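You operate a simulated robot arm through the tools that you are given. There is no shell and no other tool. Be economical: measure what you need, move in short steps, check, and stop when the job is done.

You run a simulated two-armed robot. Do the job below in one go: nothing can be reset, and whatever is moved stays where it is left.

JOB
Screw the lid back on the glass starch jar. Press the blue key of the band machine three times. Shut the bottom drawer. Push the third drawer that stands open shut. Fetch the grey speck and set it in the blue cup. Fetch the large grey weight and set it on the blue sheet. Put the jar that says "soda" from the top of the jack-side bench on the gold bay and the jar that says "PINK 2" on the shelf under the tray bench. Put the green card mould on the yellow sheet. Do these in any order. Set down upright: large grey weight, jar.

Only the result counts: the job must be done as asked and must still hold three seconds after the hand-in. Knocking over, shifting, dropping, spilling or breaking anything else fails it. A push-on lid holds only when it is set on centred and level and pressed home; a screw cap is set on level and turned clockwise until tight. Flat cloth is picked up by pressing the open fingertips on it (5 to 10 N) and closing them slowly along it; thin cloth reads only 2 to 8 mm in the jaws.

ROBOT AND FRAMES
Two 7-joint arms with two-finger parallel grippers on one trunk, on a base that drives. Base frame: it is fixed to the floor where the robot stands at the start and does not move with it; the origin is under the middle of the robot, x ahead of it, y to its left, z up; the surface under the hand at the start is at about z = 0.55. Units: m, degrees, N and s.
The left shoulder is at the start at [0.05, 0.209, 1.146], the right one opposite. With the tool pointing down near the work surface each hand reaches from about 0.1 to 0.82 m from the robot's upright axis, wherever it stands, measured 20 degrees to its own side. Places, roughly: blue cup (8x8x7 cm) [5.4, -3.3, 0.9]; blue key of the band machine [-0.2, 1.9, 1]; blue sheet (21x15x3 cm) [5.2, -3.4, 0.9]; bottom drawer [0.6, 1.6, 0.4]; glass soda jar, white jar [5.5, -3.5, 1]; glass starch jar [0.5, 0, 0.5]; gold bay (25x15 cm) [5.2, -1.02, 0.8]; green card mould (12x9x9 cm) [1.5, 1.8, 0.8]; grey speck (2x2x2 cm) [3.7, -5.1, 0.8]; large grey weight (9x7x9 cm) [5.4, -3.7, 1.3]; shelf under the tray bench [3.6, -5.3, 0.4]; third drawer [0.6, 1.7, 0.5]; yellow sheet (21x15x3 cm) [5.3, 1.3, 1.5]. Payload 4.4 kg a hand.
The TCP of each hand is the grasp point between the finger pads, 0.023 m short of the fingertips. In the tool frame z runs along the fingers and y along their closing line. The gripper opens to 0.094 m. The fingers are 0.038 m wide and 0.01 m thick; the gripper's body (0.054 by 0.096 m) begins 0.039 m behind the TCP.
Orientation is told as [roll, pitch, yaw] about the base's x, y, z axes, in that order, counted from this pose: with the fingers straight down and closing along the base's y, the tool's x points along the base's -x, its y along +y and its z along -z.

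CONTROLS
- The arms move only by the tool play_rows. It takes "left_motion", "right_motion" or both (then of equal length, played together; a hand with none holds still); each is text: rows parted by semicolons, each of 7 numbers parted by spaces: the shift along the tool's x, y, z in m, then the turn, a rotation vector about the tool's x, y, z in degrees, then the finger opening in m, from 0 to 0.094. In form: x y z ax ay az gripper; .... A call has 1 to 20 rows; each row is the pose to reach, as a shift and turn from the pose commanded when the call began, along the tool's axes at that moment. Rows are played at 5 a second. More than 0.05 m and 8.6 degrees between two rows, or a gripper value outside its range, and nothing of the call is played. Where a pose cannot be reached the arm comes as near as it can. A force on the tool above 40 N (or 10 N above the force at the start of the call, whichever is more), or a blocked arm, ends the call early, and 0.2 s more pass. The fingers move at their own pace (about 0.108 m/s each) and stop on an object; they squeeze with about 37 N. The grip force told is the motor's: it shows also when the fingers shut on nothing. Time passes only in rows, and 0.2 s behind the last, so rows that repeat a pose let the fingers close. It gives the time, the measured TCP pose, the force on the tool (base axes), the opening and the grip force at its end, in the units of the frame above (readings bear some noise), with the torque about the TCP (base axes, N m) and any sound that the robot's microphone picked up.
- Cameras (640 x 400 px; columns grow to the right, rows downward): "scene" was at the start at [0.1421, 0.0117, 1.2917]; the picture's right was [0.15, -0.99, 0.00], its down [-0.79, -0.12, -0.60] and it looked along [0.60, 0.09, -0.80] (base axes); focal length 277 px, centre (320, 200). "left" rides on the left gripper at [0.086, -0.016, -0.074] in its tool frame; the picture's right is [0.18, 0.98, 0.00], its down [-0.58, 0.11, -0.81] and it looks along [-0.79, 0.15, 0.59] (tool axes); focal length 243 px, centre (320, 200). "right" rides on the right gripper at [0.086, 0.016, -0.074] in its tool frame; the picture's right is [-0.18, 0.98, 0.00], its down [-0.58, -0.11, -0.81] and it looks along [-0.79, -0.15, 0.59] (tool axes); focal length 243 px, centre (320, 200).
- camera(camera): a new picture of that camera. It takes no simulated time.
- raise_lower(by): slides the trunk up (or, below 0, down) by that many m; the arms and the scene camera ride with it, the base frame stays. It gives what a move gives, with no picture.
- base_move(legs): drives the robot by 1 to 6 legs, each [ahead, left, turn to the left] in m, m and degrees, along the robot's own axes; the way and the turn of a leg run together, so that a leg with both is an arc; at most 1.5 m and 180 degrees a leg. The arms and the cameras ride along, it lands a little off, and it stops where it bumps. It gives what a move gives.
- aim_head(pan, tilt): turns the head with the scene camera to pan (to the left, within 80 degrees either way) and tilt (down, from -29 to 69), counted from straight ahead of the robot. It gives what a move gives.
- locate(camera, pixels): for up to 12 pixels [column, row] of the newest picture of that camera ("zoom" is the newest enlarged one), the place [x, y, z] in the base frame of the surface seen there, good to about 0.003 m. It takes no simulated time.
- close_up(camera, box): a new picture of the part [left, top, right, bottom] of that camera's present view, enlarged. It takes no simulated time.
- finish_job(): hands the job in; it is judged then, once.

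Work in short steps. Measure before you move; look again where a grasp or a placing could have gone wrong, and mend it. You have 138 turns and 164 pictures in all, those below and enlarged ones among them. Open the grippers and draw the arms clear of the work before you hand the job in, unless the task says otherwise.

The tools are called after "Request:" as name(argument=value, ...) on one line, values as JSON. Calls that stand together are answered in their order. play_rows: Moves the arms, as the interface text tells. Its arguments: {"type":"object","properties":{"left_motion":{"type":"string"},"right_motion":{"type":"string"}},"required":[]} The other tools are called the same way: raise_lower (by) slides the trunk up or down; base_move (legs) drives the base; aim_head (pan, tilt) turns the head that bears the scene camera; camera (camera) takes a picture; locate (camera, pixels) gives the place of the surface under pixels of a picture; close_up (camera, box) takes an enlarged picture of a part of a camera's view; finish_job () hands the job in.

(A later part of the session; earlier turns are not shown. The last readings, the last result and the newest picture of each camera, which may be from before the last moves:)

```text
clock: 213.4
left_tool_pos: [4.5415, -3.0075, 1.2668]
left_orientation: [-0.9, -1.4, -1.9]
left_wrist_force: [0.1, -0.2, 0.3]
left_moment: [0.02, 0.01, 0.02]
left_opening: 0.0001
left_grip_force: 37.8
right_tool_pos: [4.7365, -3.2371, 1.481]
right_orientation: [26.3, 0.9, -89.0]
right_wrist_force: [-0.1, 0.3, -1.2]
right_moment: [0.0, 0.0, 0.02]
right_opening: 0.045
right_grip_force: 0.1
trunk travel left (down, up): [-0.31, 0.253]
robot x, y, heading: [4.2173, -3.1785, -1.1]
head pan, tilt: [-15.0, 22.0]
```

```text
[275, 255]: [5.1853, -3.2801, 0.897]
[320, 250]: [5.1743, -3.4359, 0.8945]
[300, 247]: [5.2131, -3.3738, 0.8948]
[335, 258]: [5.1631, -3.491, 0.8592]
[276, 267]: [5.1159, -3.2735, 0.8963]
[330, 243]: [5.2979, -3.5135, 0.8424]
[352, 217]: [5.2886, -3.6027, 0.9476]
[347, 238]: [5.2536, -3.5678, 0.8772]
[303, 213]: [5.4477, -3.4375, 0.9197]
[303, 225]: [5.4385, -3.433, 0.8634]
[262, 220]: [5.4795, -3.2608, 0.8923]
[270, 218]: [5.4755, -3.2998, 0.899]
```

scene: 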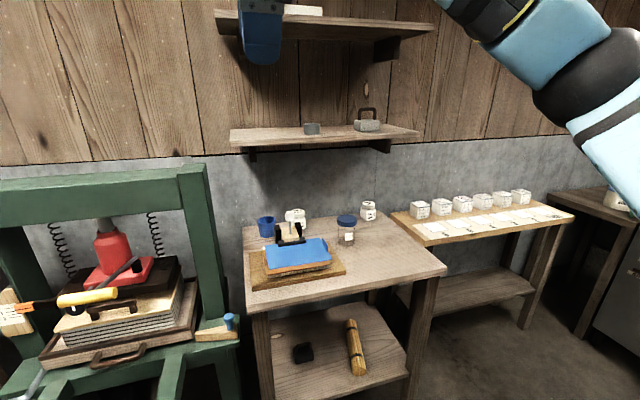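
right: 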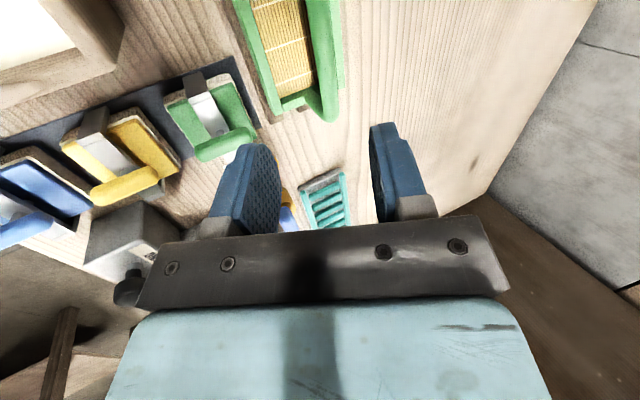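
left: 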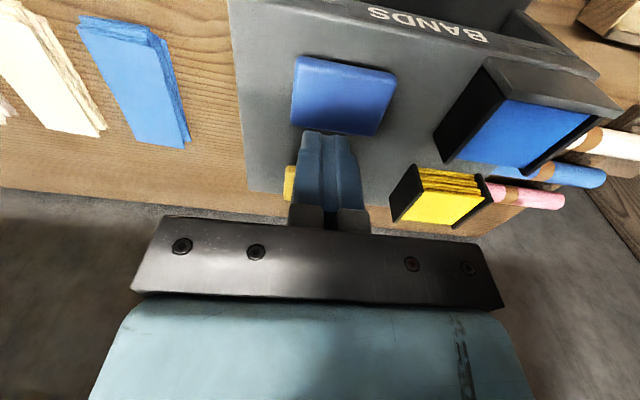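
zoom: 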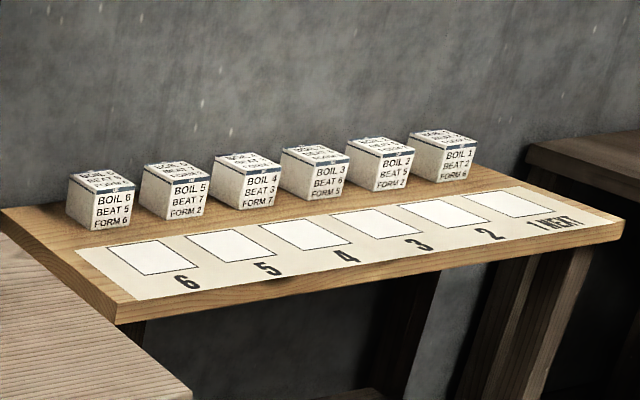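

Weight: handle bar along y at about (5.385, −3.68), top 1.357; shelf z 1.268, front x 5.295. The right hand already has the right tilt. I check the bench front edge, then drive near.

Request:
locate(camera="scene", pixels=[[350, 285], [250, 310], [440, 275], [310, 340], [330, 30], [400, 30], [230, 25], [265, 90]])

Request:
base_move(legs=[[0.3, -0.44, 1]])

Request:
aim_head(pan=-3, tilt=20)

Request:
camera(camera="scene")

```text
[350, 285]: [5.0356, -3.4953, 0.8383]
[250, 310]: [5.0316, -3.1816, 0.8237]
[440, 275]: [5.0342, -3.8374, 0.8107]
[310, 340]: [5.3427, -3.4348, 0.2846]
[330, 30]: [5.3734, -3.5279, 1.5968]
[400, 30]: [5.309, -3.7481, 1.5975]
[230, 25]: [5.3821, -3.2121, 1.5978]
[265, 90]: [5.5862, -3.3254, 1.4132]
```

```text
clock: 217.8
left_tool_pos: [4.8293, -3.4411, 1.2677]
left_orientation: [-0.9, -1.4, -0.9]
left_wrist_force: [0.2, 0.0, 0.5]
left_moment: [0.01, 0.01, 0.0]
left_opening: 0.0
left_grip_force: 37.0
right_tool_pos: [5.0293, -3.6672, 1.4816]
right_orientation: [26.1, 0.8, -88.1]
right_wrist_force: [0.2, -0.6, -0.3]
right_moment: [0.0, -0.01, 0.02]
right_opening: 0.0453
right_grip_force: 0.1
trunk travel left (down, up): [-0.31, 0.253]
robot x, y, heading: [4.5118, -3.616, 0.0]
head pan, tilt: [-15.0, 22.0]
```

```text
clock: 218.5
left_tool_pos: [4.8306, -3.4412, 1.2677]
left_orientation: [-0.9, -1.4, -1.0]
left_wrist_force: [-0.2, -0.9, 0.0]
left_moment: [0.01, 0.0, -0.01]
left_opening: 0.0
left_grip_force: 37.1
right_tool_pos: [5.0292, -3.6676, 1.4828]
right_orientation: [26.2, 0.9, -88.2]
right_wrist_force: [-1.1, -0.1, -0.6]
right_moment: [-0.02, 0.01, -0.01]
right_opening: 0.0447
right_grip_force: 0.0
trunk travel left (down, up): [-0.31, 0.253]
robot x, y, heading: [4.5116, -3.6136, -0.3]
head pan, tilt: [-3.0, 20.0]
```

```text
85 pictures are left
```

scene: 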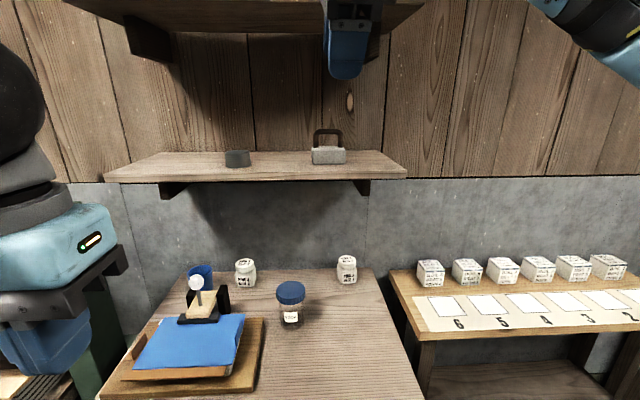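

The upper shelf underside is at z≈1.6 with front x≈5.3, so I will tilt the hand to ~46° for room. I zoom on the weight and measure the handle.

Request:
close_up(camera="scene", box=[290, 115, 370, 180])

Request:
locate(camera="zoom", pixels=[[300, 88], [265, 100], [335, 95], [230, 150], [360, 150], [300, 190], [230, 215], [360, 215], [300, 260], [200, 240], [405, 230], [300, 95]])

```text
6.15 times, centred on (330, 148) of scene
```

zoom: 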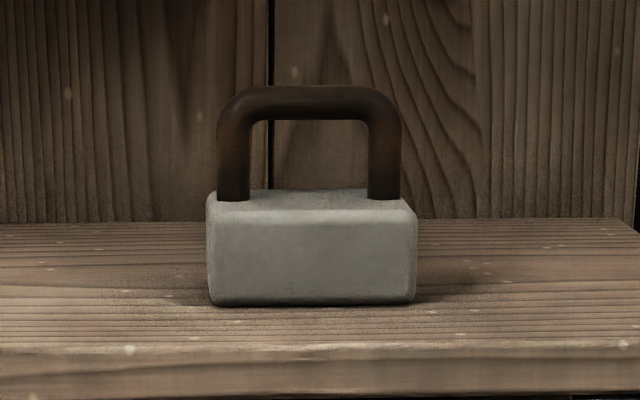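

```text
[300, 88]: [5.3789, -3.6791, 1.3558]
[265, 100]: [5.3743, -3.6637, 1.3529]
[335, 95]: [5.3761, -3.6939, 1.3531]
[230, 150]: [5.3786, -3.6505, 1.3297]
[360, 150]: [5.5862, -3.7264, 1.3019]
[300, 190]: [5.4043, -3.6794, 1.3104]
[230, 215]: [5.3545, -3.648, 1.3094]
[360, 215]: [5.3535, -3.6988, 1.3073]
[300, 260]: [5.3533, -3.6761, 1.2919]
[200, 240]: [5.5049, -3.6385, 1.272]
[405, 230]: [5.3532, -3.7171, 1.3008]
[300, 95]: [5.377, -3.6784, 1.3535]
```

Bar centre ≈ (5.382, −3.681, 1.349). I tilt the hand 20° more, set the opening to 3 cm, and drive 0.14 m ahead.

Request:
play_rows(right_motion="0 0 0 -7 0 0 0.03; 0 0 0 -14 0 0 0.03; 0 0 0 -20 0 0 0.03; 0 0 0 -20 0 0 0.03")

Request:
base_move(legs=[[0.14, 0, 0]])

```text
clock: 219.5
left_tool_pos: [4.8302, -3.4413, 1.2676]
left_orientation: [-0.8, -1.4, -0.9]
left_wrist_force: [0.4, 0.2, -0.3]
left_moment: [0.03, 0.02, 0.0]
left_opening: 0.0
left_grip_force: 36.8
right_tool_pos: [5.0287, -3.6679, 1.4803]
right_orientation: [46.4, 0.8, -88.2]
right_wrist_force: [-1.0, 0.5, -0.3]
right_moment: [0.01, 0.02, -0.01]
right_opening: 0.0299
right_grip_force: 0.0
trunk travel left (down, up): [-0.31, 0.253]
robot x, y, heading: [4.5126, -3.6193, -0.1]
head pan, tilt: [-3.0, 20.0]
```

```text
clock: 220.9
left_tool_pos: [4.9687, -3.4423, 1.2675]
left_orientation: [-0.8, -1.4, -1.0]
left_wrist_force: [0.7, -1.0, 0.4]
left_moment: [-0.03, 0.0, 0.0]
left_opening: 0.0002
left_grip_force: 36.8
right_tool_pos: [5.1677, -3.6685, 1.4806]
right_orientation: [46.2, 0.8, -88.1]
right_wrist_force: [0.0, 0.6, -0.9]
right_moment: [-0.01, -0.04, -0.04]
right_opening: 0.0298
right_grip_force: 0.0
trunk travel left (down, up): [-0.31, 0.253]
robot x, y, heading: [4.6505, -3.6143, -0.4]
head pan, tilt: [-3.0, 20.0]
```

I move to the pre-grasp point 8 cm back along the fingers.

Request:
play_rows(right_motion="-0.0044 0.0132 0.0393 0 0 0 0.03; -0.0088 0.0264 0.0786 0 0 0 0.03; -0.0131 0.0396 0.1179 0 0 0 0.03; -0.0175 0.0528 0.1572 0 0 0 0.03; -0.0175 0.0528 0.1572 0 0 0 0.03")

Request:
close_up(camera="scene", box=[230, 60, 430, 190])

Request:
camera(camera="right")

```text
clock: 222.1
left_tool_pos: [4.9691, -3.4417, 1.2677]
left_orientation: [-0.9, -1.4, -1.1]
left_wrist_force: [0.0, 0.4, 0.1]
left_moment: [-0.01, -0.02, 0.0]
left_opening: 0.0002
left_grip_force: 37.2
right_tool_pos: [5.3182, -3.6794, 1.4109]
right_orientation: [46.3, 0.7, -88.2]
right_wrist_force: [0.5, 0.0, -0.4]
right_moment: [0.04, -0.02, 0.0]
right_opening: 0.0297
right_grip_force: 0.0
trunk travel left (down, up): [-0.31, 0.253]
robot x, y, heading: [4.6476, -3.6135, -0.2]
head pan, tilt: [-3.0, 20.0]
```

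```text
3.08 times, centred on (330, 125) of scene
```

zoom: 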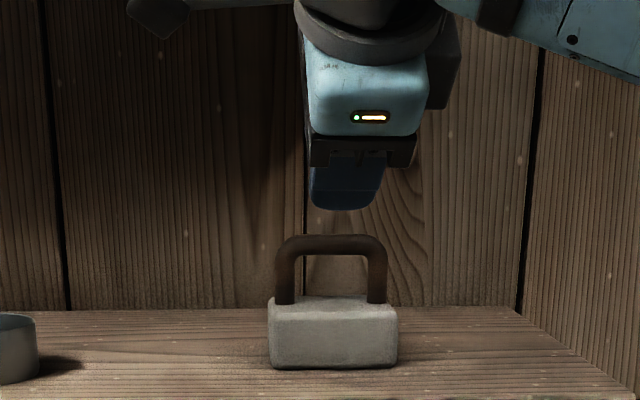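

```text
82 pictures are left
```

right: 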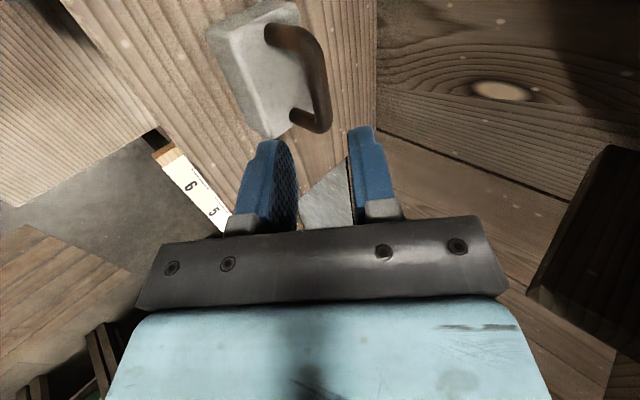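

The bar lies between the fingers. I verify it with the wrist camera's measure.

Request:
locate(camera="right", pixels=[[322, 80], [315, 60], [325, 100], [318, 125], [290, 35], [260, 70]])

```text
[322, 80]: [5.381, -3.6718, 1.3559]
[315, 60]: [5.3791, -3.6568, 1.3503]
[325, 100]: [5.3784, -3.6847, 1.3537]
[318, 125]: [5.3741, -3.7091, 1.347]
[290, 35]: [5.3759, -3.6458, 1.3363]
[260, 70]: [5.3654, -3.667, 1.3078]
```

Consistent. I advance 8 cm and close on the bar.

Request:
play_rows(right_motion="0 0 0.03 0 0 0 0.03; 0 0 0.055 0 0 0 0.03; 0 0 0.07 0 0 0 0.03; 0 0 0.08 0 0 0 0.03; 0 0 0.08 0 0 0 0.03; 0 0 0.08 0 0 0 0.005; 0 0 0.08 0 0 0 0.005; 0 0 0.08 0 0 0 0.005")

Request:
close_up(camera="scene", box=[230, 60, 430, 190])

```text
clock: 223.9
left_tool_pos: [4.9711, -3.4412, 1.2682]
left_orientation: [-0.9, -1.5, -1.2]
left_wrist_force: [-0.8, -0.1, 0.0]
left_moment: [-0.01, -0.01, 0.0]
left_opening: 0.0
left_grip_force: 36.9
right_tool_pos: [5.3772, -3.677, 1.3547]
right_orientation: [46.2, 0.7, -88.2]
right_wrist_force: [-0.2, 0.1, 0.5]
right_moment: [0.04, 0.04, 0.03]
right_opening: 0.0146
right_grip_force: 37.3
trunk travel left (down, up): [-0.31, 0.253]
robot x, y, heading: [4.6507, -3.6184, -0.5]
head pan, tilt: [-3.0, 20.0]
```

```text
3.08 times, centred on (330, 125) of scene
```

zoom: 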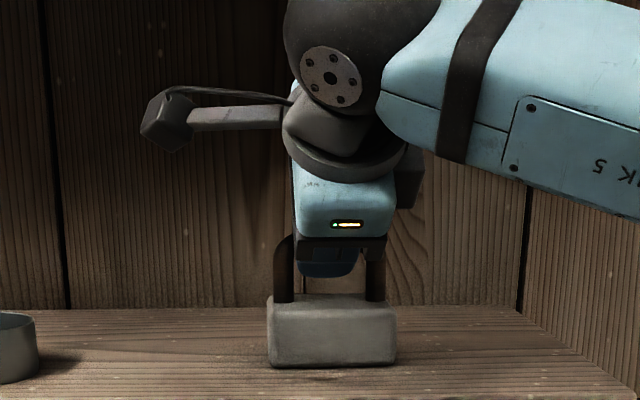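

Gripped (0.0146). I lift 5 cm and draw back from the shelf.

Request:
play_rows(right_motion="0 0.0108 -0.0104 0 0 0 0.005; 0 0.0217 -0.0208 0 0 0 0.005; 0 0.036 -0.0346 0 0 0 0.005; 0 0.0083 -0.0635 0 0 0 0.005; 0 -0.0194 -0.0924 0 0 0 0.005; 0 -0.047 -0.1213 0 0 0 0.005; 0 -0.0747 -0.15 0 0 0 0.005; 0 -0.1024 -0.179 0 0 0 0.005; 0 -0.1024 -0.179 0 0 0 0.005")

Request:
camera(camera="scene")

```text
clock: 225.9
left_tool_pos: [4.9711, -3.4424, 1.2673]
left_orientation: [-1.0, -1.3, -1.2]
left_wrist_force: [-0.4, 0.1, 0.3]
left_moment: [0.01, 0.04, -0.01]
left_opening: 0.0002
left_grip_force: 37.0
right_tool_pos: [5.1763, -3.6837, 1.4047]
right_orientation: [46.0, 0.9, -88.2]
right_wrist_force: [0.0, 0.6, -4.7]
right_moment: [-0.01, 0.02, -0.01]
right_opening: 0.0143
right_grip_force: 36.7
trunk travel left (down, up): [-0.31, 0.253]
robot x, y, heading: [4.6488, -3.6162, -0.1]
head pan, tilt: [-3.0, 20.0]
```

```text
80 pictures are left
```

scene: 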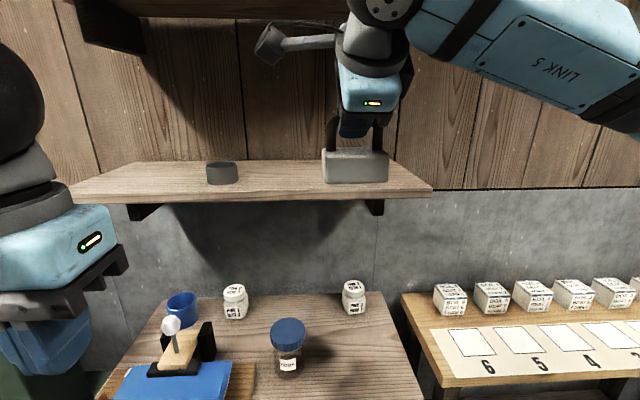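

The weight hangs level. Before shifting left, I look at the jack press beside.

Request:
aim_head(pan=40, tilt=40)

Request:
camera(camera="scene")

Request:
locate(camera="scene", pixels=[[200, 100], [100, 150], [250, 150], [300, 200], [250, 250], [150, 60], [330, 60], [400, 200], [350, 300], [330, 120]])

```text
clock: 227.0
left_tool_pos: [4.9693, -3.442, 1.267]
left_orientation: [-0.8, -1.5, -1.0]
left_wrist_force: [-0.2, -0.4, 0.0]
left_moment: [-0.02, 0.01, 0.01]
left_opening: 0.0
left_grip_force: 37.2
right_tool_pos: [5.176, -3.6836, 1.4049]
right_orientation: [46.1, 0.8, -88.2]
right_wrist_force: [-0.1, 0.0, -6.4]
right_moment: [0.01, 0.05, 0.0]
right_opening: 0.0146
right_grip_force: 37.6
trunk travel left (down, up): [-0.31, 0.253]
robot x, y, heading: [4.643, -3.6109, -0.1]
head pan, tilt: [40.0, 40.0]
```

```text
79 pictures are left
```

scene: 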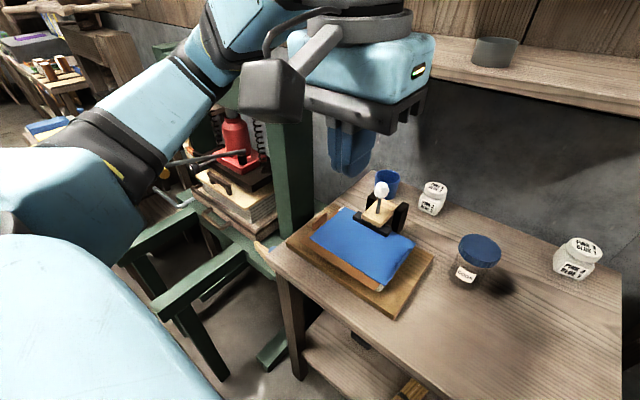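

```text
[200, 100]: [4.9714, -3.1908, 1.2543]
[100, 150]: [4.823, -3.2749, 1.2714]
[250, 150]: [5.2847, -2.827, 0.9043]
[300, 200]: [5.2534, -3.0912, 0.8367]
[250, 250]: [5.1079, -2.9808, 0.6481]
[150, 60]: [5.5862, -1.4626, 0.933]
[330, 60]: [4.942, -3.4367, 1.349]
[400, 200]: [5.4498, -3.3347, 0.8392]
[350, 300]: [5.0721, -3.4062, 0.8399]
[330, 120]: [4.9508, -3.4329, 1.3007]
```

The press frame stands close on the left, so I'll shift the base only 0.12 m and reach across. I measure sheet corners and the knobbed tool now.

Request:
close_up(camera="scene", box=[280, 160, 440, 320])

Request:
locate(camera="scene", pixels=[[343, 211], [412, 243], [378, 288], [313, 240], [360, 250], [357, 226], [384, 236], [381, 188], [372, 212], [405, 205], [322, 222], [400, 262]])

Request:
play_rows(left_motion="0 0.04 -0.02 0 0 0 0.05; 0 0.08 -0.04 0 0 0 0.05; 0 0.12 -0.06 0 0 0 0.05; 0 0.16 -0.08 0 0 0 0.05; 0 0.2 -0.1 0 0 0 0.05")

```text
2.50 times, centred on (360, 240) of scene
```

zoom: 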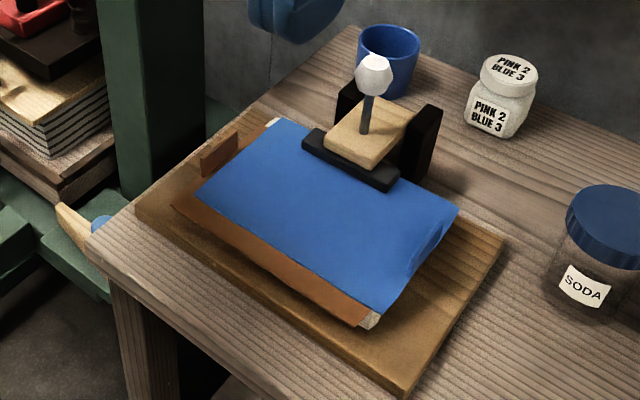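

```text
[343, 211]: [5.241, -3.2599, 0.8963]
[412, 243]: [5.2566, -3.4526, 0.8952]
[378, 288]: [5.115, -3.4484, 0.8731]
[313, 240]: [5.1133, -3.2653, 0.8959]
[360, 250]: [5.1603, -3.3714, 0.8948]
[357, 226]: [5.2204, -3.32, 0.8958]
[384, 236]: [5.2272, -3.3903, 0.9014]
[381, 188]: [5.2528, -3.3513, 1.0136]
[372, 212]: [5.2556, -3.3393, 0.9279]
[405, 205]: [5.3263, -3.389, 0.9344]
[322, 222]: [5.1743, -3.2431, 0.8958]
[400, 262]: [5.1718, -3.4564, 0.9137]
```

```text
clock: 228.2
left_tool_pos: [4.9711, -3.2399, 1.3635]
left_orientation: [-1.0, -1.4, -1.2]
left_wrist_force: [-0.4, -0.3, -0.9]
left_moment: [-0.02, -0.02, -0.05]
left_opening: 0.0501
left_grip_force: 0.1
right_tool_pos: [5.1756, -3.683, 1.4043]
right_orientation: [46.1, 0.7, -88.2]
right_wrist_force: [-0.2, -0.6, -5.0]
right_moment: [0.03, 0.07, 0.04]
right_opening: 0.0146
right_grip_force: 37.0
trunk travel left (down, up): [-0.31, 0.253]
robot x, y, heading: [4.6494, -3.6162, -0.5]
head pan, tilt: [40.0, 40.0]
```

Sheet: x 5.113–5.25, y −3.262…−3.455, z 0.896; the knob tool's bar begins at x≈5.22. I shift the base left 0.12 m and carry the weight over (5.165, −3.36) at z≈1.10.

Request:
base_move(legs=[[0, 0.12, 0]])

Request:
play_rows(right_motion="0.022 -0.025 0.0227 0 0 0 0.005; 0.045 -0.05 0.0455 0 0 0 0.005; 0.068 -0.0751 0.0682 0 0 0 0.005; 0.09 -0.1 0.091 0 0 0 0.005; 0.113 -0.1252 0.1137 0 0 0 0.005; 0.1357 -0.15 0.1364 0 0 0 0.005; 0.158 -0.1753 0.159 0 0 0 0.005; 0.181 -0.2 0.182 0 0 0 0.005; 0.2035 -0.2254 0.2046 0 0 0 0.005; 0.2035 -0.2254 0.2046 0 0 0 0.005")

Request:
aim_head(pan=15, tilt=48)

Request:
camera(camera="scene")

```text
clock: 229.9
left_tool_pos: [4.972, -3.1203, 1.3624]
left_orientation: [-0.9, -1.3, -1.1]
left_wrist_force: [-0.3, -0.3, -0.2]
left_moment: [-0.01, -0.02, -0.02]
left_opening: 0.05
left_grip_force: 0.0
right_tool_pos: [5.1772, -3.5652, 1.405]
right_orientation: [46.2, 0.8, -88.2]
right_wrist_force: [0.0, -0.5, -5.5]
right_moment: [0.02, 0.06, -0.04]
right_opening: 0.0144
right_grip_force: 37.5
trunk travel left (down, up): [-0.31, 0.253]
robot x, y, heading: [4.6451, -3.4961, -0.5]
head pan, tilt: [40.0, 40.0]
```

```text
clock: 232.1
left_tool_pos: [4.9712, -3.1212, 1.3634]
left_orientation: [-0.8, -1.4, -1.1]
left_wrist_force: [0.1, 0.1, 0.9]
left_moment: [-0.01, -0.02, 0.01]
left_opening: 0.0501
left_grip_force: 0.1
right_tool_pos: [5.16, -3.3587, 1.1052]
right_orientation: [46.2, 0.8, -88.2]
right_wrist_force: [0.2, -0.7, -5.7]
right_moment: [0.03, 0.06, -0.01]
right_opening: 0.0144
right_grip_force: 37.1
trunk travel left (down, up): [-0.31, 0.253]
robot x, y, heading: [4.6448, -3.4974, -0.2]
head pan, tilt: [40.0, 40.0]
```

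```text
clock: 233.0
left_tool_pos: [4.971, -3.1199, 1.3627]
left_orientation: [-0.9, -1.4, -1.1]
left_wrist_force: [-0.3, 0.4, 0.6]
left_moment: [0.03, 0.0, -0.01]
left_opening: 0.05
left_grip_force: 0.0
right_tool_pos: [5.1609, -3.3586, 1.104]
right_orientation: [46.1, 0.7, -88.1]
right_wrist_force: [0.2, -0.6, -5.4]
right_moment: [0.04, 0.06, 0.02]
right_opening: 0.0144
right_grip_force: 36.6
trunk travel left (down, up): [-0.31, 0.253]
robot x, y, heading: [4.6452, -3.4954, -0.3]
head pan, tilt: [15.0, 48.0]
```

```text
77 pictures are left
```

scene: 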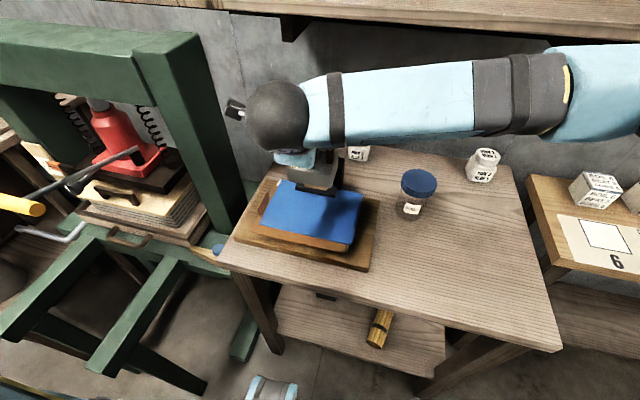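

The weight hovers over the sheet. I lower toward contact.

Request:
play_rows(right_motion="0 -0.025 0.024 0 0 0 0.005; 0 -0.05 0.048 0 0 0 0.005; 0 -0.0719 0.0695 0 0 0 0.005; 0 -0.0762 0.0737 0 0 0 0.005; 0 -0.0791 0.0765 0 0 0 0.005; 0 -0.0806 0.0778 0 0 0 0.005; 0 -0.082 0.0792 0 0 0 0.005; 0 -0.0834 0.0806 0 0 0 0.005; 0 -0.0834 0.0806 0 0 0 0.005")

Request:
close_up(camera="scene", box=[220, 120, 400, 280])

```text
clock: 235.0
left_tool_pos: [4.972, -3.1203, 1.362]
left_orientation: [-0.9, -1.3, -1.1]
left_wrist_force: [-0.3, -0.6, -0.2]
left_moment: [0.03, -0.02, 0.03]
left_opening: 0.05
left_grip_force: 0.0
right_tool_pos: [5.1625, -3.3558, 0.9876]
right_orientation: [46.1, 0.7, -88.2]
right_wrist_force: [-0.2, -0.2, -6.0]
right_moment: [0.04, 0.07, 0.02]
right_opening: 0.0141
right_grip_force: 36.9
trunk travel left (down, up): [-0.31, 0.253]
robot x, y, heading: [4.6469, -3.4955, -0.2]
head pan, tilt: [15.0, 48.0]
```

```text
2.50 times, centred on (310, 200) of scene
```

zoom: 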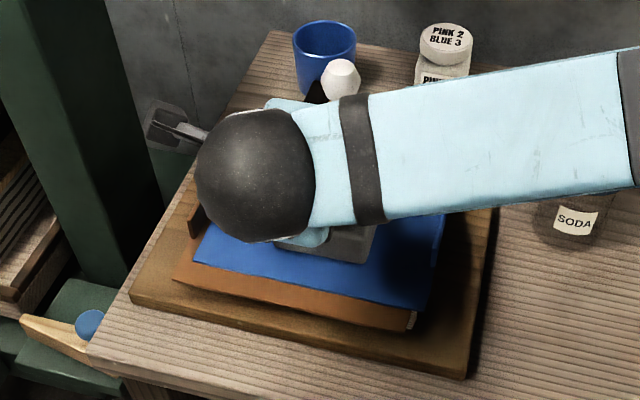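

Almost there; 1 mm steps further down.

Request:
play_rows(right_motion="0 -0.0011 0.001 0 0 0 0.005; 0 -0.0022 0.0021 0 0 0 0.005; 0 -0.0032 0.0031 0 0 0 0.005; 0 -0.0043 0.0042 0 0 0 0.005; 0 -0.0043 0.0042 0 0 0 0.005")

```text
clock: 236.2
left_tool_pos: [4.9713, -3.121, 1.3628]
left_orientation: [-0.9, -1.5, -1.1]
left_wrist_force: [-0.3, 1.1, -0.6]
left_moment: [0.0, 0.03, -0.02]
left_opening: 0.0498
left_grip_force: 0.0
right_tool_pos: [5.1622, -3.355, 0.9812]
right_orientation: [46.2, 0.7, -88.3]
right_wrist_force: [-0.6, -0.4, -5.2]
right_moment: [0.0, 0.05, -0.02]
right_opening: 0.0139
right_grip_force: 37.3
trunk travel left (down, up): [-0.31, 0.253]
robot x, y, heading: [4.6472, -3.4981, -0.3]
head pan, tilt: [15.0, 48.0]
```

Still hanging (−5 N). Further down in 1 mm steps.

Request:
play_rows(right_motion="0 -0.0011 0.001 0 0 0 0.005; 0 -0.0022 0.0021 0 0 0 0.005; 0 -0.0032 0.0031 0 0 0 0.005; 0 -0.0043 0.0042 0 0 0 0.005; 0 -0.0054 0.0052 0 0 0 0.005; 0 -0.0054 0.0052 0 0 0 0.005")

```text
clock: 237.7
left_tool_pos: [4.9696, -3.1206, 1.3648]
left_orientation: [-0.8, -1.4, -1.2]
left_wrist_force: [-0.3, 0.0, 0.6]
left_moment: [0.01, -0.03, 0.0]
left_opening: 0.0498
left_grip_force: 0.0
right_tool_pos: [5.1614, -3.3549, 0.979]
right_orientation: [46.7, 1.1, -88.2]
right_wrist_force: [-3.2, -2.7, 18.2]
right_moment: [0.45, -0.02, -0.02]
right_opening: 0.0144
right_grip_force: 37.0
trunk travel left (down, up): [-0.31, 0.253]
robot x, y, heading: [4.6477, -3.4955, -0.2]
head pan, tilt: [15.0, 48.0]
stopped in row 6 (right hand): the force on the tool passed its limit at 41 N (the readings are from after the stop); the commanded pose is now the measured one
```

Contact made. I ease up 2 mm, open to 3 cm and withdraw along the fingers.

Request:
play_rows(right_motion="0 0.0014 -0.0014 0 0 0 0.005; 0 0.0014 -0.0014 0 0 0 0.015; 0 0.0014 -0.0014 0 0 0 0.03; 0 0.0014 -0.0014 0 0 0 0.03; 0 0.0014 -0.0014 0 0 0 0.03; 0 0.0014 -0.02 0 0 0 0.03; 0 0.0014 -0.05 0 0 0 0.03; 0 0.0014 -0.09 0 0 0 0.03; 0 0.0014 -0.13 0 0 0 0.03; 0 0.03 -0.16 0 0 0 0.03; 0 0.06 -0.19 0 0 0 0.03; -0.05 0.06 -0.19 0 0 0 0.03; -0.1 0.06 -0.19 0 0 0 0.03; -0.15 0.06 -0.19 0 0 0 0.03; -0.2 0.06 -0.19 0 0 0 0.03")

Request:
camera(camera="scene")

Request:
close_up(camera="scene", box=[220, 130, 400, 280])

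```text
clock: 240.9
left_tool_pos: [4.9706, -3.1229, 1.3646]
left_orientation: [-0.7, -1.5, -1.1]
left_wrist_force: [-0.3, -0.3, -0.7]
left_moment: [0.04, 0.01, 0.01]
left_opening: 0.05
left_grip_force: 0.1
right_tool_pos: [5.0715, -3.5643, 1.1461]
right_orientation: [46.6, 1.1, -88.3]
right_wrist_force: [-1.1, -0.1, -0.6]
right_moment: [0.02, 0.03, 0.05]
right_opening: 0.0301
right_grip_force: 0.0
trunk travel left (down, up): [-0.31, 0.253]
robot x, y, heading: [4.6508, -3.4974, -0.1]
head pan, tilt: [15.0, 48.0]
```

```text
75 pictures are left
```

scene: 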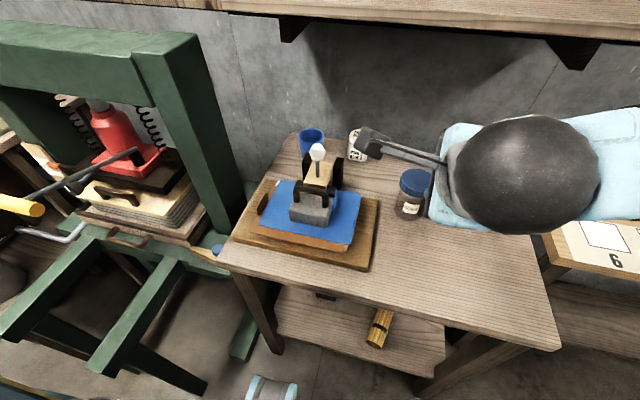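

```text
2.67 times, centred on (310, 205) of scene
```

zoom: 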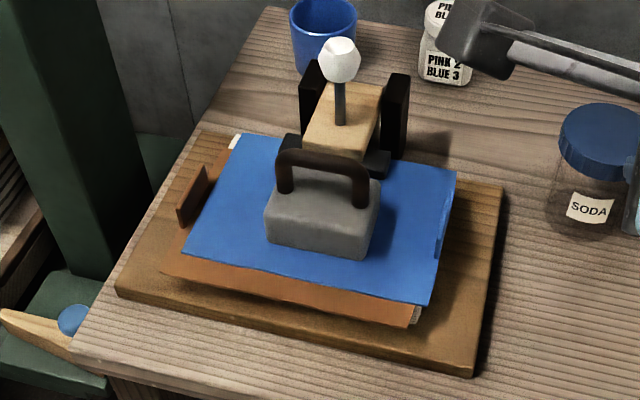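

The weight stands on the blue sheet. Next, PINK 2: the left hand will take it tilted 40° forward (needed for the low shelf). I swing the right hand aside and bring the left hand near.

Request:
play_rows(left_motion="-0.028 -0.0259 0.0237 0 -3.4 0 0.094; -0.056 -0.0518 0.0475 0 -6.8 0 0.094; -0.084 -0.0777 0.0712 0 -10.2 0 0.094; -0.112 -0.1037 0.095 0 -13.6 0 0.094; -0.14 -0.1296 0.1187 0 -17 0 0.094; -0.168 -0.1555 0.1425 0 -20.4 0 0.094; -0.196 -0.1814 0.1662 0 -23.8 0 0.094; -0.224 -0.2073 0.19 0 -27.2 0 0.094; -0.252 -0.2332 0.2137 0 -30.6 0 0.094; -0.28 -0.2592 0.2375 0 -34 0 0.094; -0.308 -0.285 0.2612 0 -37.4 0 0.094; -0.336 -0.311 0.285 0 -40 0 0.094", right_motion="-0.035 0 0 3.8 0 0 0.094; -0.07 0 0 7.6 0 0 0.094; -0.105 0 0 11.4 0 0 0.094; -0.14 0 0 15.2 0 0 0.094; -0.175 0 0 19 0 0 0.094; -0.21 0 0 22.8 0 0 0.094; -0.23 0 0 26.6 0 0 0.094; -0.25 0 0 30.4 0 0 0.094; -0.25 0 0 34.2 0 0 0.094; -0.25 0 0 38 0 0 0.094; -0.25 0 0 42 0 0 0.094; -0.25 0 0 46.5 0 0 0.094")

Request:
camera(camera="left")

Request:
close_up(camera="scene", box=[260, 80, 480, 240])

```text
clock: 243.5
left_tool_pos: [5.3095, -3.4427, 1.09]
left_orientation: [-1.1, -41.3, -0.4]
left_wrist_force: [0.0, 0.0, -0.5]
left_moment: [0.0, 0.02, 0.0]
left_opening: 0.0939
left_grip_force: 0.1
right_tool_pos: [5.0816, -3.8104, 1.1429]
right_orientation: [-0.1, 1.0, -88.3]
right_wrist_force: [0.9, -0.6, -1.2]
right_moment: [0.01, 0.04, 0.0]
right_opening: 0.0937
right_grip_force: 0.0
trunk travel left (down, up): [-0.31, 0.253]
robot x, y, heading: [4.6461, -3.4956, -0.4]
head pan, tilt: [15.0, 48.0]
```

```text
73 pictures are left
```

left: 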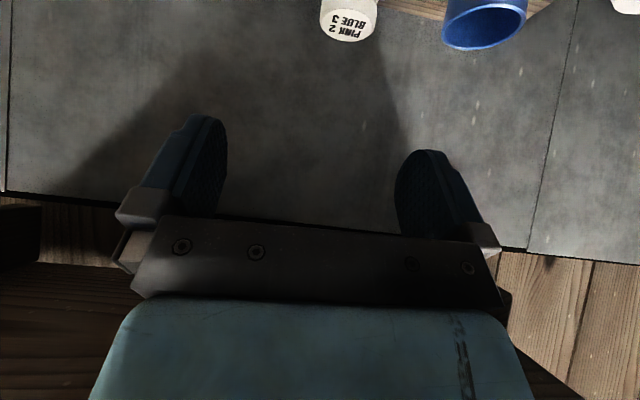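

```text
2.50 times, centred on (370, 160) of scene
```

zoom: 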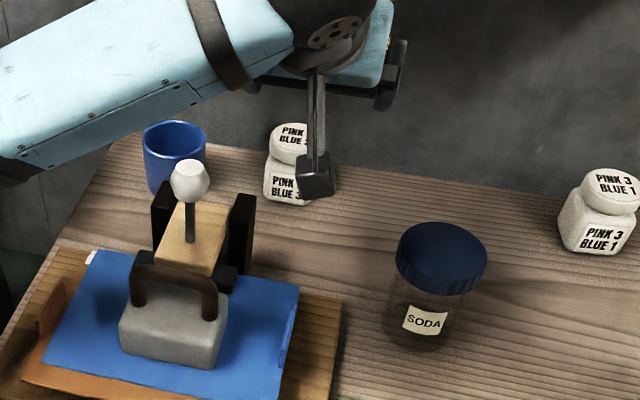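

I measure PINK 2 with both cameras, and the soda jar for later.

Request:
locate(camera="zoom", pixels=[[290, 135], [270, 185], [285, 190], [270, 150], [295, 160], [440, 250], [398, 255], [487, 262], [440, 225], [440, 300], [450, 335], [305, 205]])

Request:
locate(camera="left", pixels=[[348, 30], [325, 15], [372, 15], [348, 5], [330, 5], [370, 4]])

```text
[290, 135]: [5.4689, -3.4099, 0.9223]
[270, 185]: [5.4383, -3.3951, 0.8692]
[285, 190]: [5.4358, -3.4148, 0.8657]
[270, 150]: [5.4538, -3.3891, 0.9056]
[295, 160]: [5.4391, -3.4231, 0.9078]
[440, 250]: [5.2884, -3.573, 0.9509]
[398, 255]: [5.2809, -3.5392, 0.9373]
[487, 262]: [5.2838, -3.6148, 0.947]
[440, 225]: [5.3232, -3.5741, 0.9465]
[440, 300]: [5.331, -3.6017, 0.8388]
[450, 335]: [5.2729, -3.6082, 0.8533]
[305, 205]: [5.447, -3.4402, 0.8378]
```

```text
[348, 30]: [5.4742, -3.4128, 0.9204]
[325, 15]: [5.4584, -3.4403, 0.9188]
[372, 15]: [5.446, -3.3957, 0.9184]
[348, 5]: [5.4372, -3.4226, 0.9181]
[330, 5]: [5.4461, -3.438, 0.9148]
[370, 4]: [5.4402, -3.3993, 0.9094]
```

PINK 2 centre ≈ (5.463, −3.418), top 0.922. I go in along the fingers and grip its sides.

Request:
play_rows(left_motion="0.0075 0.0082 0.0486 0 0 0 0.094; 0.015 0.0165 0.0972 0 0 0 0.094; 0.0224 0.0247 0.1459 0 0 0 0.094; 0.0224 0.0247 0.1459 0 0 0 0.094; 0.0224 0.0247 0.1859 0 0 0 0.094; 0.0224 0.0247 0.2159 0 0 0 0.094; 0.0224 0.0247 0.2409 0 0 0 0.094; 0.0224 0.0247 0.2559 0 0 0 0.094; 0.0224 0.0247 0.2559 0 0 0 0.094")

Request:
camera(camera="left")

Request:
close_up(camera="scene", box=[280, 80, 460, 220])

```text
clock: 245.7
left_tool_pos: [5.4644, -3.4526, 0.9553]
left_orientation: [-3.1, -46.7, -0.6]
left_wrist_force: [-0.6, -0.8, 0.3]
left_moment: [0.03, -0.04, 0.04]
left_opening: 0.094
left_grip_force: 0.0
right_tool_pos: [5.0713, -3.8157, 1.1471]
right_orientation: [0.9, 1.5, -87.8]
right_wrist_force: [-0.2, -0.2, 0.8]
right_moment: [-0.02, 0.02, 0.0]
right_opening: 0.0939
right_grip_force: 0.1
trunk travel left (down, up): [-0.31, 0.253]
robot x, y, heading: [4.6488, -3.4945, 0.1]
head pan, tilt: [15.0, 48.0]
stopped in row 9 (left hand): the arm was blocked; the commanded pose is now the measured one
```

```text
71 pictures are left
```

left: 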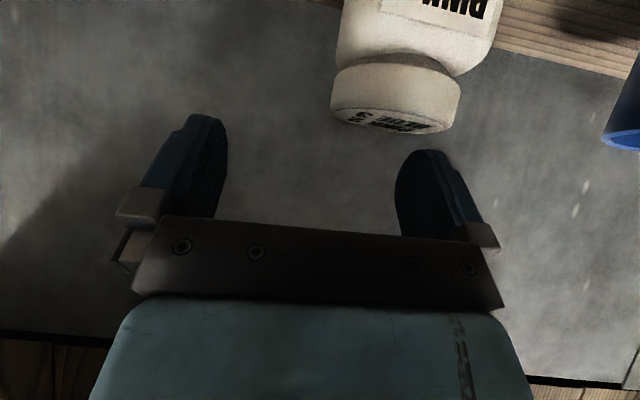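

```text
2.86 times, centred on (370, 150) of scene
```

zoom: 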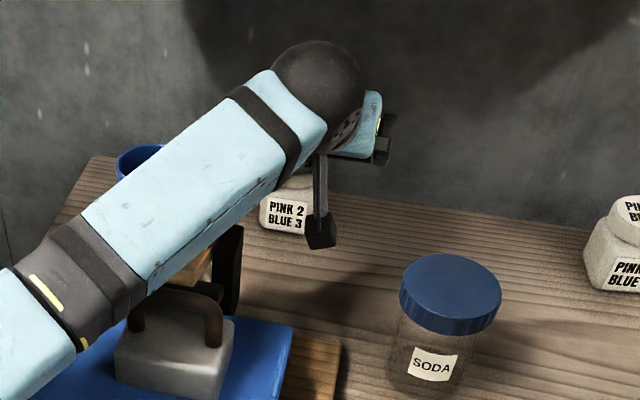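

The left arm got blocked: its forearm runs low over the knob tool. I withdraw the left arm, and turn the right hand so that it can take PINK 2 from the right side instead.

Request:
play_rows(left_motion="0 0 -0.04 0 0 0 0.094; 0 0 -0.08 0 0 0 0.094; 0 0 -0.12 0 0 0 0.094; -0.029 0.02 -0.147 0 5.8 0 0.094; -0.058 0.04 -0.175 0 11.7 0 0.094; -0.087 0.06 -0.202 0 17.5 0 0.094; -0.06 0.086 -0.231 0 23.3 0 0.094; -0.032 0.112 -0.26 0 29.2 0 0.094; -0.005 0.138 -0.29 0 35 0 0.094; 0.022 0.164 -0.319 0 40.8 0 0.094; 0.05 0.19 -0.348 0 46.5 0 0.094; 0.05 0.19 -0.348 0 46.5 0 0.094; 0.05 0.19 -0.348 0 46.5 0 0.094; 0.05 0.19 -0.348 0 46.5 0 0.094", right_motion="0 0 0 0 0 -7.7 0.094; 0 0 0 0 0 -15.4 0.094; 0 0 0 0 0 -23.1 0.094; 0 0 0 0 0 -30.8 0.094; 0 0 0 0 0 -38.5 0.094; 0 0 0 0 0 -46.2 0.094; 0 0 0 0 0 -53.9 0.094; 0 0 0 0 0 -61.6 0.094; 0 0 0 0 0 -69.3 0.094; 0 0 0 0 0 -77 0.094; 0 0 0 0 0 -84.7 0.094; 0 0 0 0 0 -92.4 0.094; 0 0 0 0 0 -100 0.094; 0 0 0 0 0 -107 0.094")

Request:
camera(camera="scene")

Request:
close_up(camera="scene", box=[260, 100, 460, 250])

```text
clock: 248.7
left_tool_pos: [5.1966, -3.2311, 1.1251]
left_orientation: [-2.0, 2.5, -2.5]
left_wrist_force: [0.0, -0.6, -0.1]
left_moment: [0.02, -0.03, -0.02]
left_opening: 0.0942
left_grip_force: 0.2
right_tool_pos: [5.0797, -3.8095, 1.145]
right_orientation: [0.9, -0.3, 19.1]
right_wrist_force: [0.0, -0.3, 0.1]
right_moment: [-0.05, 0.0, 0.0]
right_opening: 0.0939
right_grip_force: 0.1
trunk travel left (down, up): [-0.31, 0.253]
robot x, y, heading: [4.6483, -3.4926, -0.1]
head pan, tilt: [15.0, 48.0]
```

```text
69 pictures are left
```

scene: 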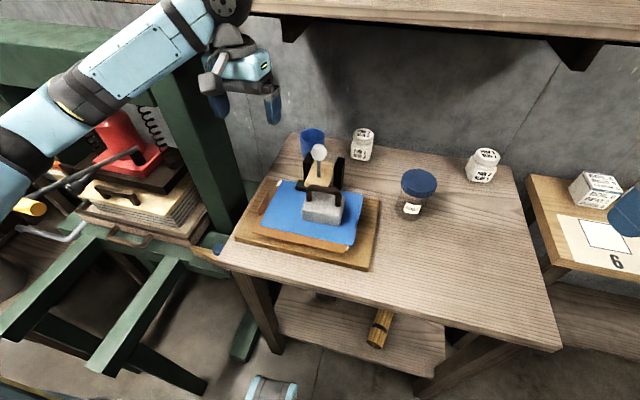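

```text
2.67 times, centred on (360, 175) of scene
```

zoom: 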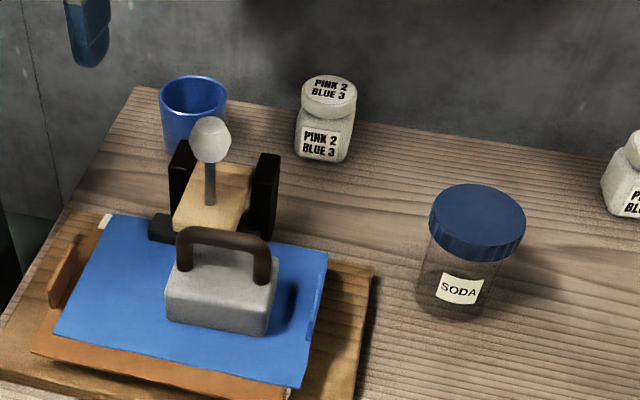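

All stands; the weight was nudged about 2 cm along the sheet but remains upright on it. I bring the right hand in, tilted 35°, to a point above PINK 2, and retract the left.

Request:
play_rows(right_motion="-0.0365 0.022 0.002 0 -3.2 0 0.094; -0.073 0.044 0.004 0 -6.4 0 0.094; -0.109 0.066 0.006 0 -9.6 0 0.094; -0.146 0.088 0.01 0 -12.8 0 0.094; -0.182 0.11 0.015 0 -16 0 0.094; -0.219 0.132 0.025 0 -19.2 0 0.094; -0.255 0.154 0.035 0 -22.4 0 0.094; -0.292 0.176 0.047 0 -25.6 0 0.094; -0.328 0.198 0.06 0 -28.8 0 0.094; -0.365 0.22 0.072 0 -32 0 0.094; -0.401 0.242 0.085 0 -35 0 0.094; -0.401 0.242 0.085 0 -35 0 0.094", left_motion="0 0 -0.02 0 0 0 0.094; 0 0 -0.04 0 0 0 0.094; 0 0 -0.06 0 0 0 0.094; 0.02 0 -0.08 0 0 0 0.094; 0.04 0 -0.1 0 0 0 0.094; 0.06 0 -0.12 0 0 0 0.094; 0.08 0 -0.14 0 0 0 0.094; 0.1 0 -0.15 0 0 0 0.094; 0.12 0 -0.15 0 0 0 0.094; 0.12 0 -0.15 0 0 0 0.094; 0.12 0 -0.15 0 0 0 0.094; 0.12 0 -0.15 0 0 0 0.094")

Request:
camera(camera="right")

Request:
close_up(camera="scene", box=[260, 80, 480, 250])

```text
clock: 251.3
left_tool_pos: [5.0834, -3.2231, 1.2818]
left_orientation: [-2.0, 2.5, -2.5]
left_wrist_force: [-0.4, -0.7, -0.4]
left_moment: [0.0, 0.02, 0.02]
left_opening: 0.0939
left_grip_force: 0.0
right_tool_pos: [5.3788, -3.4493, 1.0663]
right_orientation: [1.3, -35.4, 18.3]
right_wrist_force: [-0.5, 0.0, 1.3]
right_moment: [0.03, 0.01, 0.02]
right_opening: 0.0939
right_grip_force: 0.1
trunk travel left (down, up): [-0.31, 0.253]
robot x, y, heading: [4.6508, -3.4954, -0.1]
head pan, tilt: [15.0, 48.0]
```

```text
67 pictures are left
```

right: 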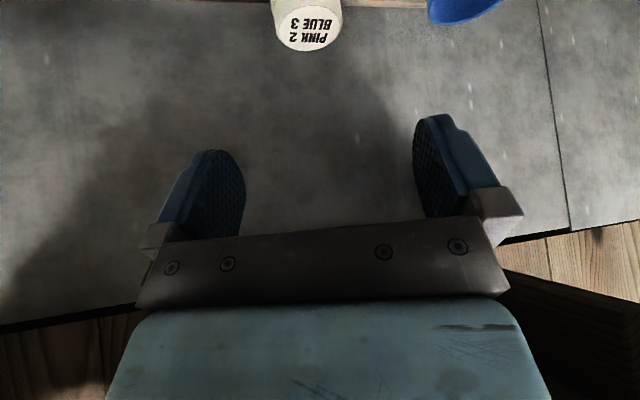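

```text
2.35 times, centred on (370, 165) of scene
```

zoom: 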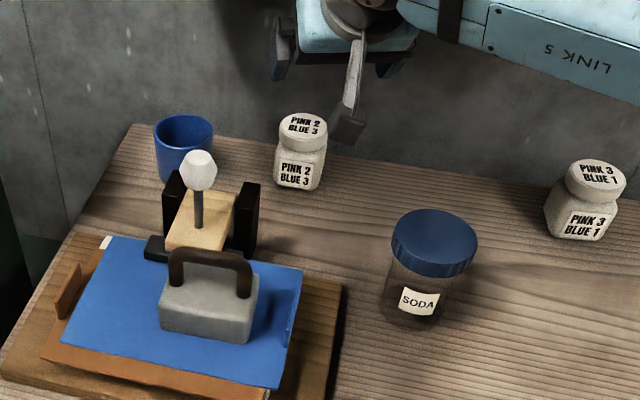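

I measure the cap with the right camera and body in the scene zoom.

Request:
locate(camera="right", pixels=[[308, 32], [285, 20], [335, 20], [310, 45], [308, 8]])

Request:
locate(camera="zoom", pixels=[[302, 122], [280, 175], [322, 165], [295, 178], [310, 178], [258, 215]])

```text
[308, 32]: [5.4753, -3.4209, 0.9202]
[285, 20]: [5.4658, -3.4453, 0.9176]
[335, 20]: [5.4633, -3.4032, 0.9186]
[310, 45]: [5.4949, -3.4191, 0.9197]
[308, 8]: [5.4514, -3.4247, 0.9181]
```

```text
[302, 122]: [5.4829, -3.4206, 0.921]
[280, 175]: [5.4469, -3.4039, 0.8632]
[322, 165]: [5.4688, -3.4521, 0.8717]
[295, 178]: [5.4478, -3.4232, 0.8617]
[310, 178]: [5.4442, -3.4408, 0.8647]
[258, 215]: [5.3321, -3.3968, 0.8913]
```

Jar centre ≈ (5.471, −3.424). I go in along the fingers and then close.

Request:
play_rows(right_motion="0.015 -0.0046 0.03 0 0 0 0.094; 0.0291 -0.0046 0.07 0 0 0 0.094; 0.0291 -0.0046 0.11 0 0 0 0.094; 0.0291 -0.0046 0.145 0 0 0 0.094; 0.0291 -0.0046 0.18 0 0 0 0.094; 0.0291 -0.0046 0.2041 0 0 0 0.094; 0.0291 -0.0046 0.2041 0 0 0 0.094; 0.0291 -0.0046 0.2041 0 0 0 0.06; 0.0291 -0.0046 0.2041 0 0 0 0.03; 0.0291 -0.0046 0.2041 0 0 0 0.03; 0.0291 -0.0046 0.2041 0 0 0 0.03")

Request:
close_up(camera="scene", box=[260, 80, 480, 250])

```text
clock: 253.7
left_tool_pos: [5.0825, -3.2213, 1.2812]
left_orientation: [-2.0, 2.4, -2.4]
left_wrist_force: [-0.4, -0.2, -0.5]
left_moment: [0.01, 0.0, -0.01]
left_opening: 0.0941
left_grip_force: 0.0
right_tool_pos: [5.4701, -3.4192, 0.8832]
right_orientation: [1.2, -35.4, 18.4]
right_wrist_force: [0.4, -2.8, 10.4]
right_moment: [-0.38, -0.32, -0.03]
right_opening: 0.0599
right_grip_force: 36.7
trunk travel left (down, up): [-0.31, 0.253]
robot x, y, heading: [4.652, -3.4944, -0.1]
head pan, tilt: [15.0, 48.0]
```

```text
2.35 times, centred on (370, 165) of scene
```

zoom: 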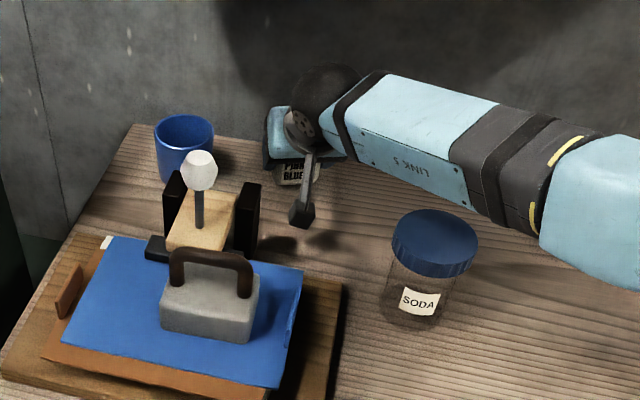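

PINK 2 is gripped. I lift it and carry it back to the right side, leaving room for the left hand to take the soda jar.

Request:
play_rows(right_motion="-0.0109 0 -0.0152 0 0 0 0.03; -0.0326 0 -0.0457 0 0 0 0.03; -0.0543 0 -0.0762 0 0 0 0.03; -0.087 0 -0.11 0 0 0 0.03; -0.087 0 -0.122 0 0 0 0.03; -0.0618 -0.0225 -0.1512 0 0 0 0.03; -0.0366 -0.045 -0.1804 0 0 0 0.03; -0.0114 -0.0675 -0.2096 0 0 0 0.03; 0.0138 -0.09 -0.2388 0 0 0 0.03; 0.039 -0.1125 -0.268 0 0 0 0.03; 0.0642 -0.135 -0.2972 0 0 0 0.03; 0.0894 -0.1575 -0.3264 0 0 0 0.03; 0.1146 -0.18 -0.3556 0 0 0 0.03; 0.1398 -0.2025 -0.3848 0 0 0 0.03; 0.165 -0.225 -0.414 0 0 0 0.03; 0.1902 -0.2475 -0.4432 0 0 0 0.03; 0.2154 -0.27 -0.4724 0 0 0 0.03; 0.2406 -0.292 -0.501 0 0 0 0.03; 0.2406 -0.292 -0.501 0 0 0 0.03")

Request:
camera(camera="scene")

Request:
camera(camera="right")

```text
clock: 257.7
left_tool_pos: [5.0848, -3.2203, 1.2813]
left_orientation: [-2.0, 2.5, -2.5]
left_wrist_force: [0.4, -0.1, -0.4]
left_moment: [-0.01, 0.05, -0.01]
left_opening: 0.0939
left_grip_force: 0.1
right_tool_pos: [5.1073, -3.8568, 1.1456]
right_orientation: [1.0, -35.3, 18.4]
right_wrist_force: [0.4, 0.2, -1.3]
right_moment: [-0.03, 0.03, -0.01]
right_opening: 0.0597
right_grip_force: 37.1
trunk travel left (down, up): [-0.31, 0.253]
robot x, y, heading: [4.6484, -3.4948, -0.1]
head pan, tilt: [15.0, 48.0]
```

```text
64 pictures are left
```

scene: 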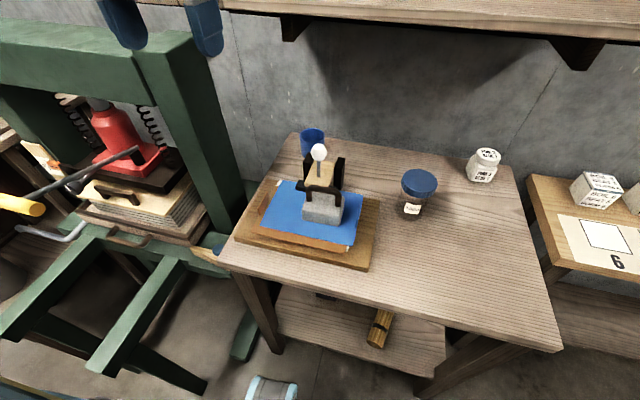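

```text
63 pictures are left
```

right: 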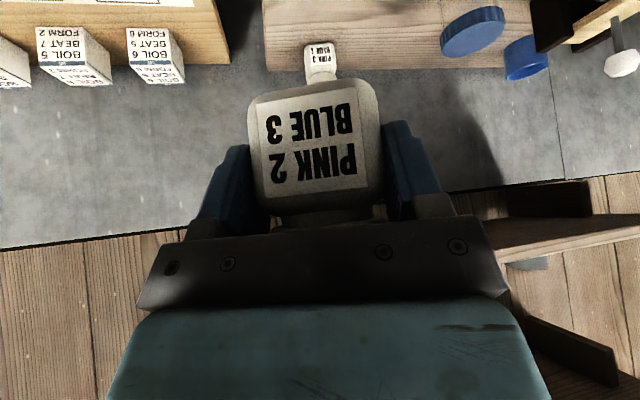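

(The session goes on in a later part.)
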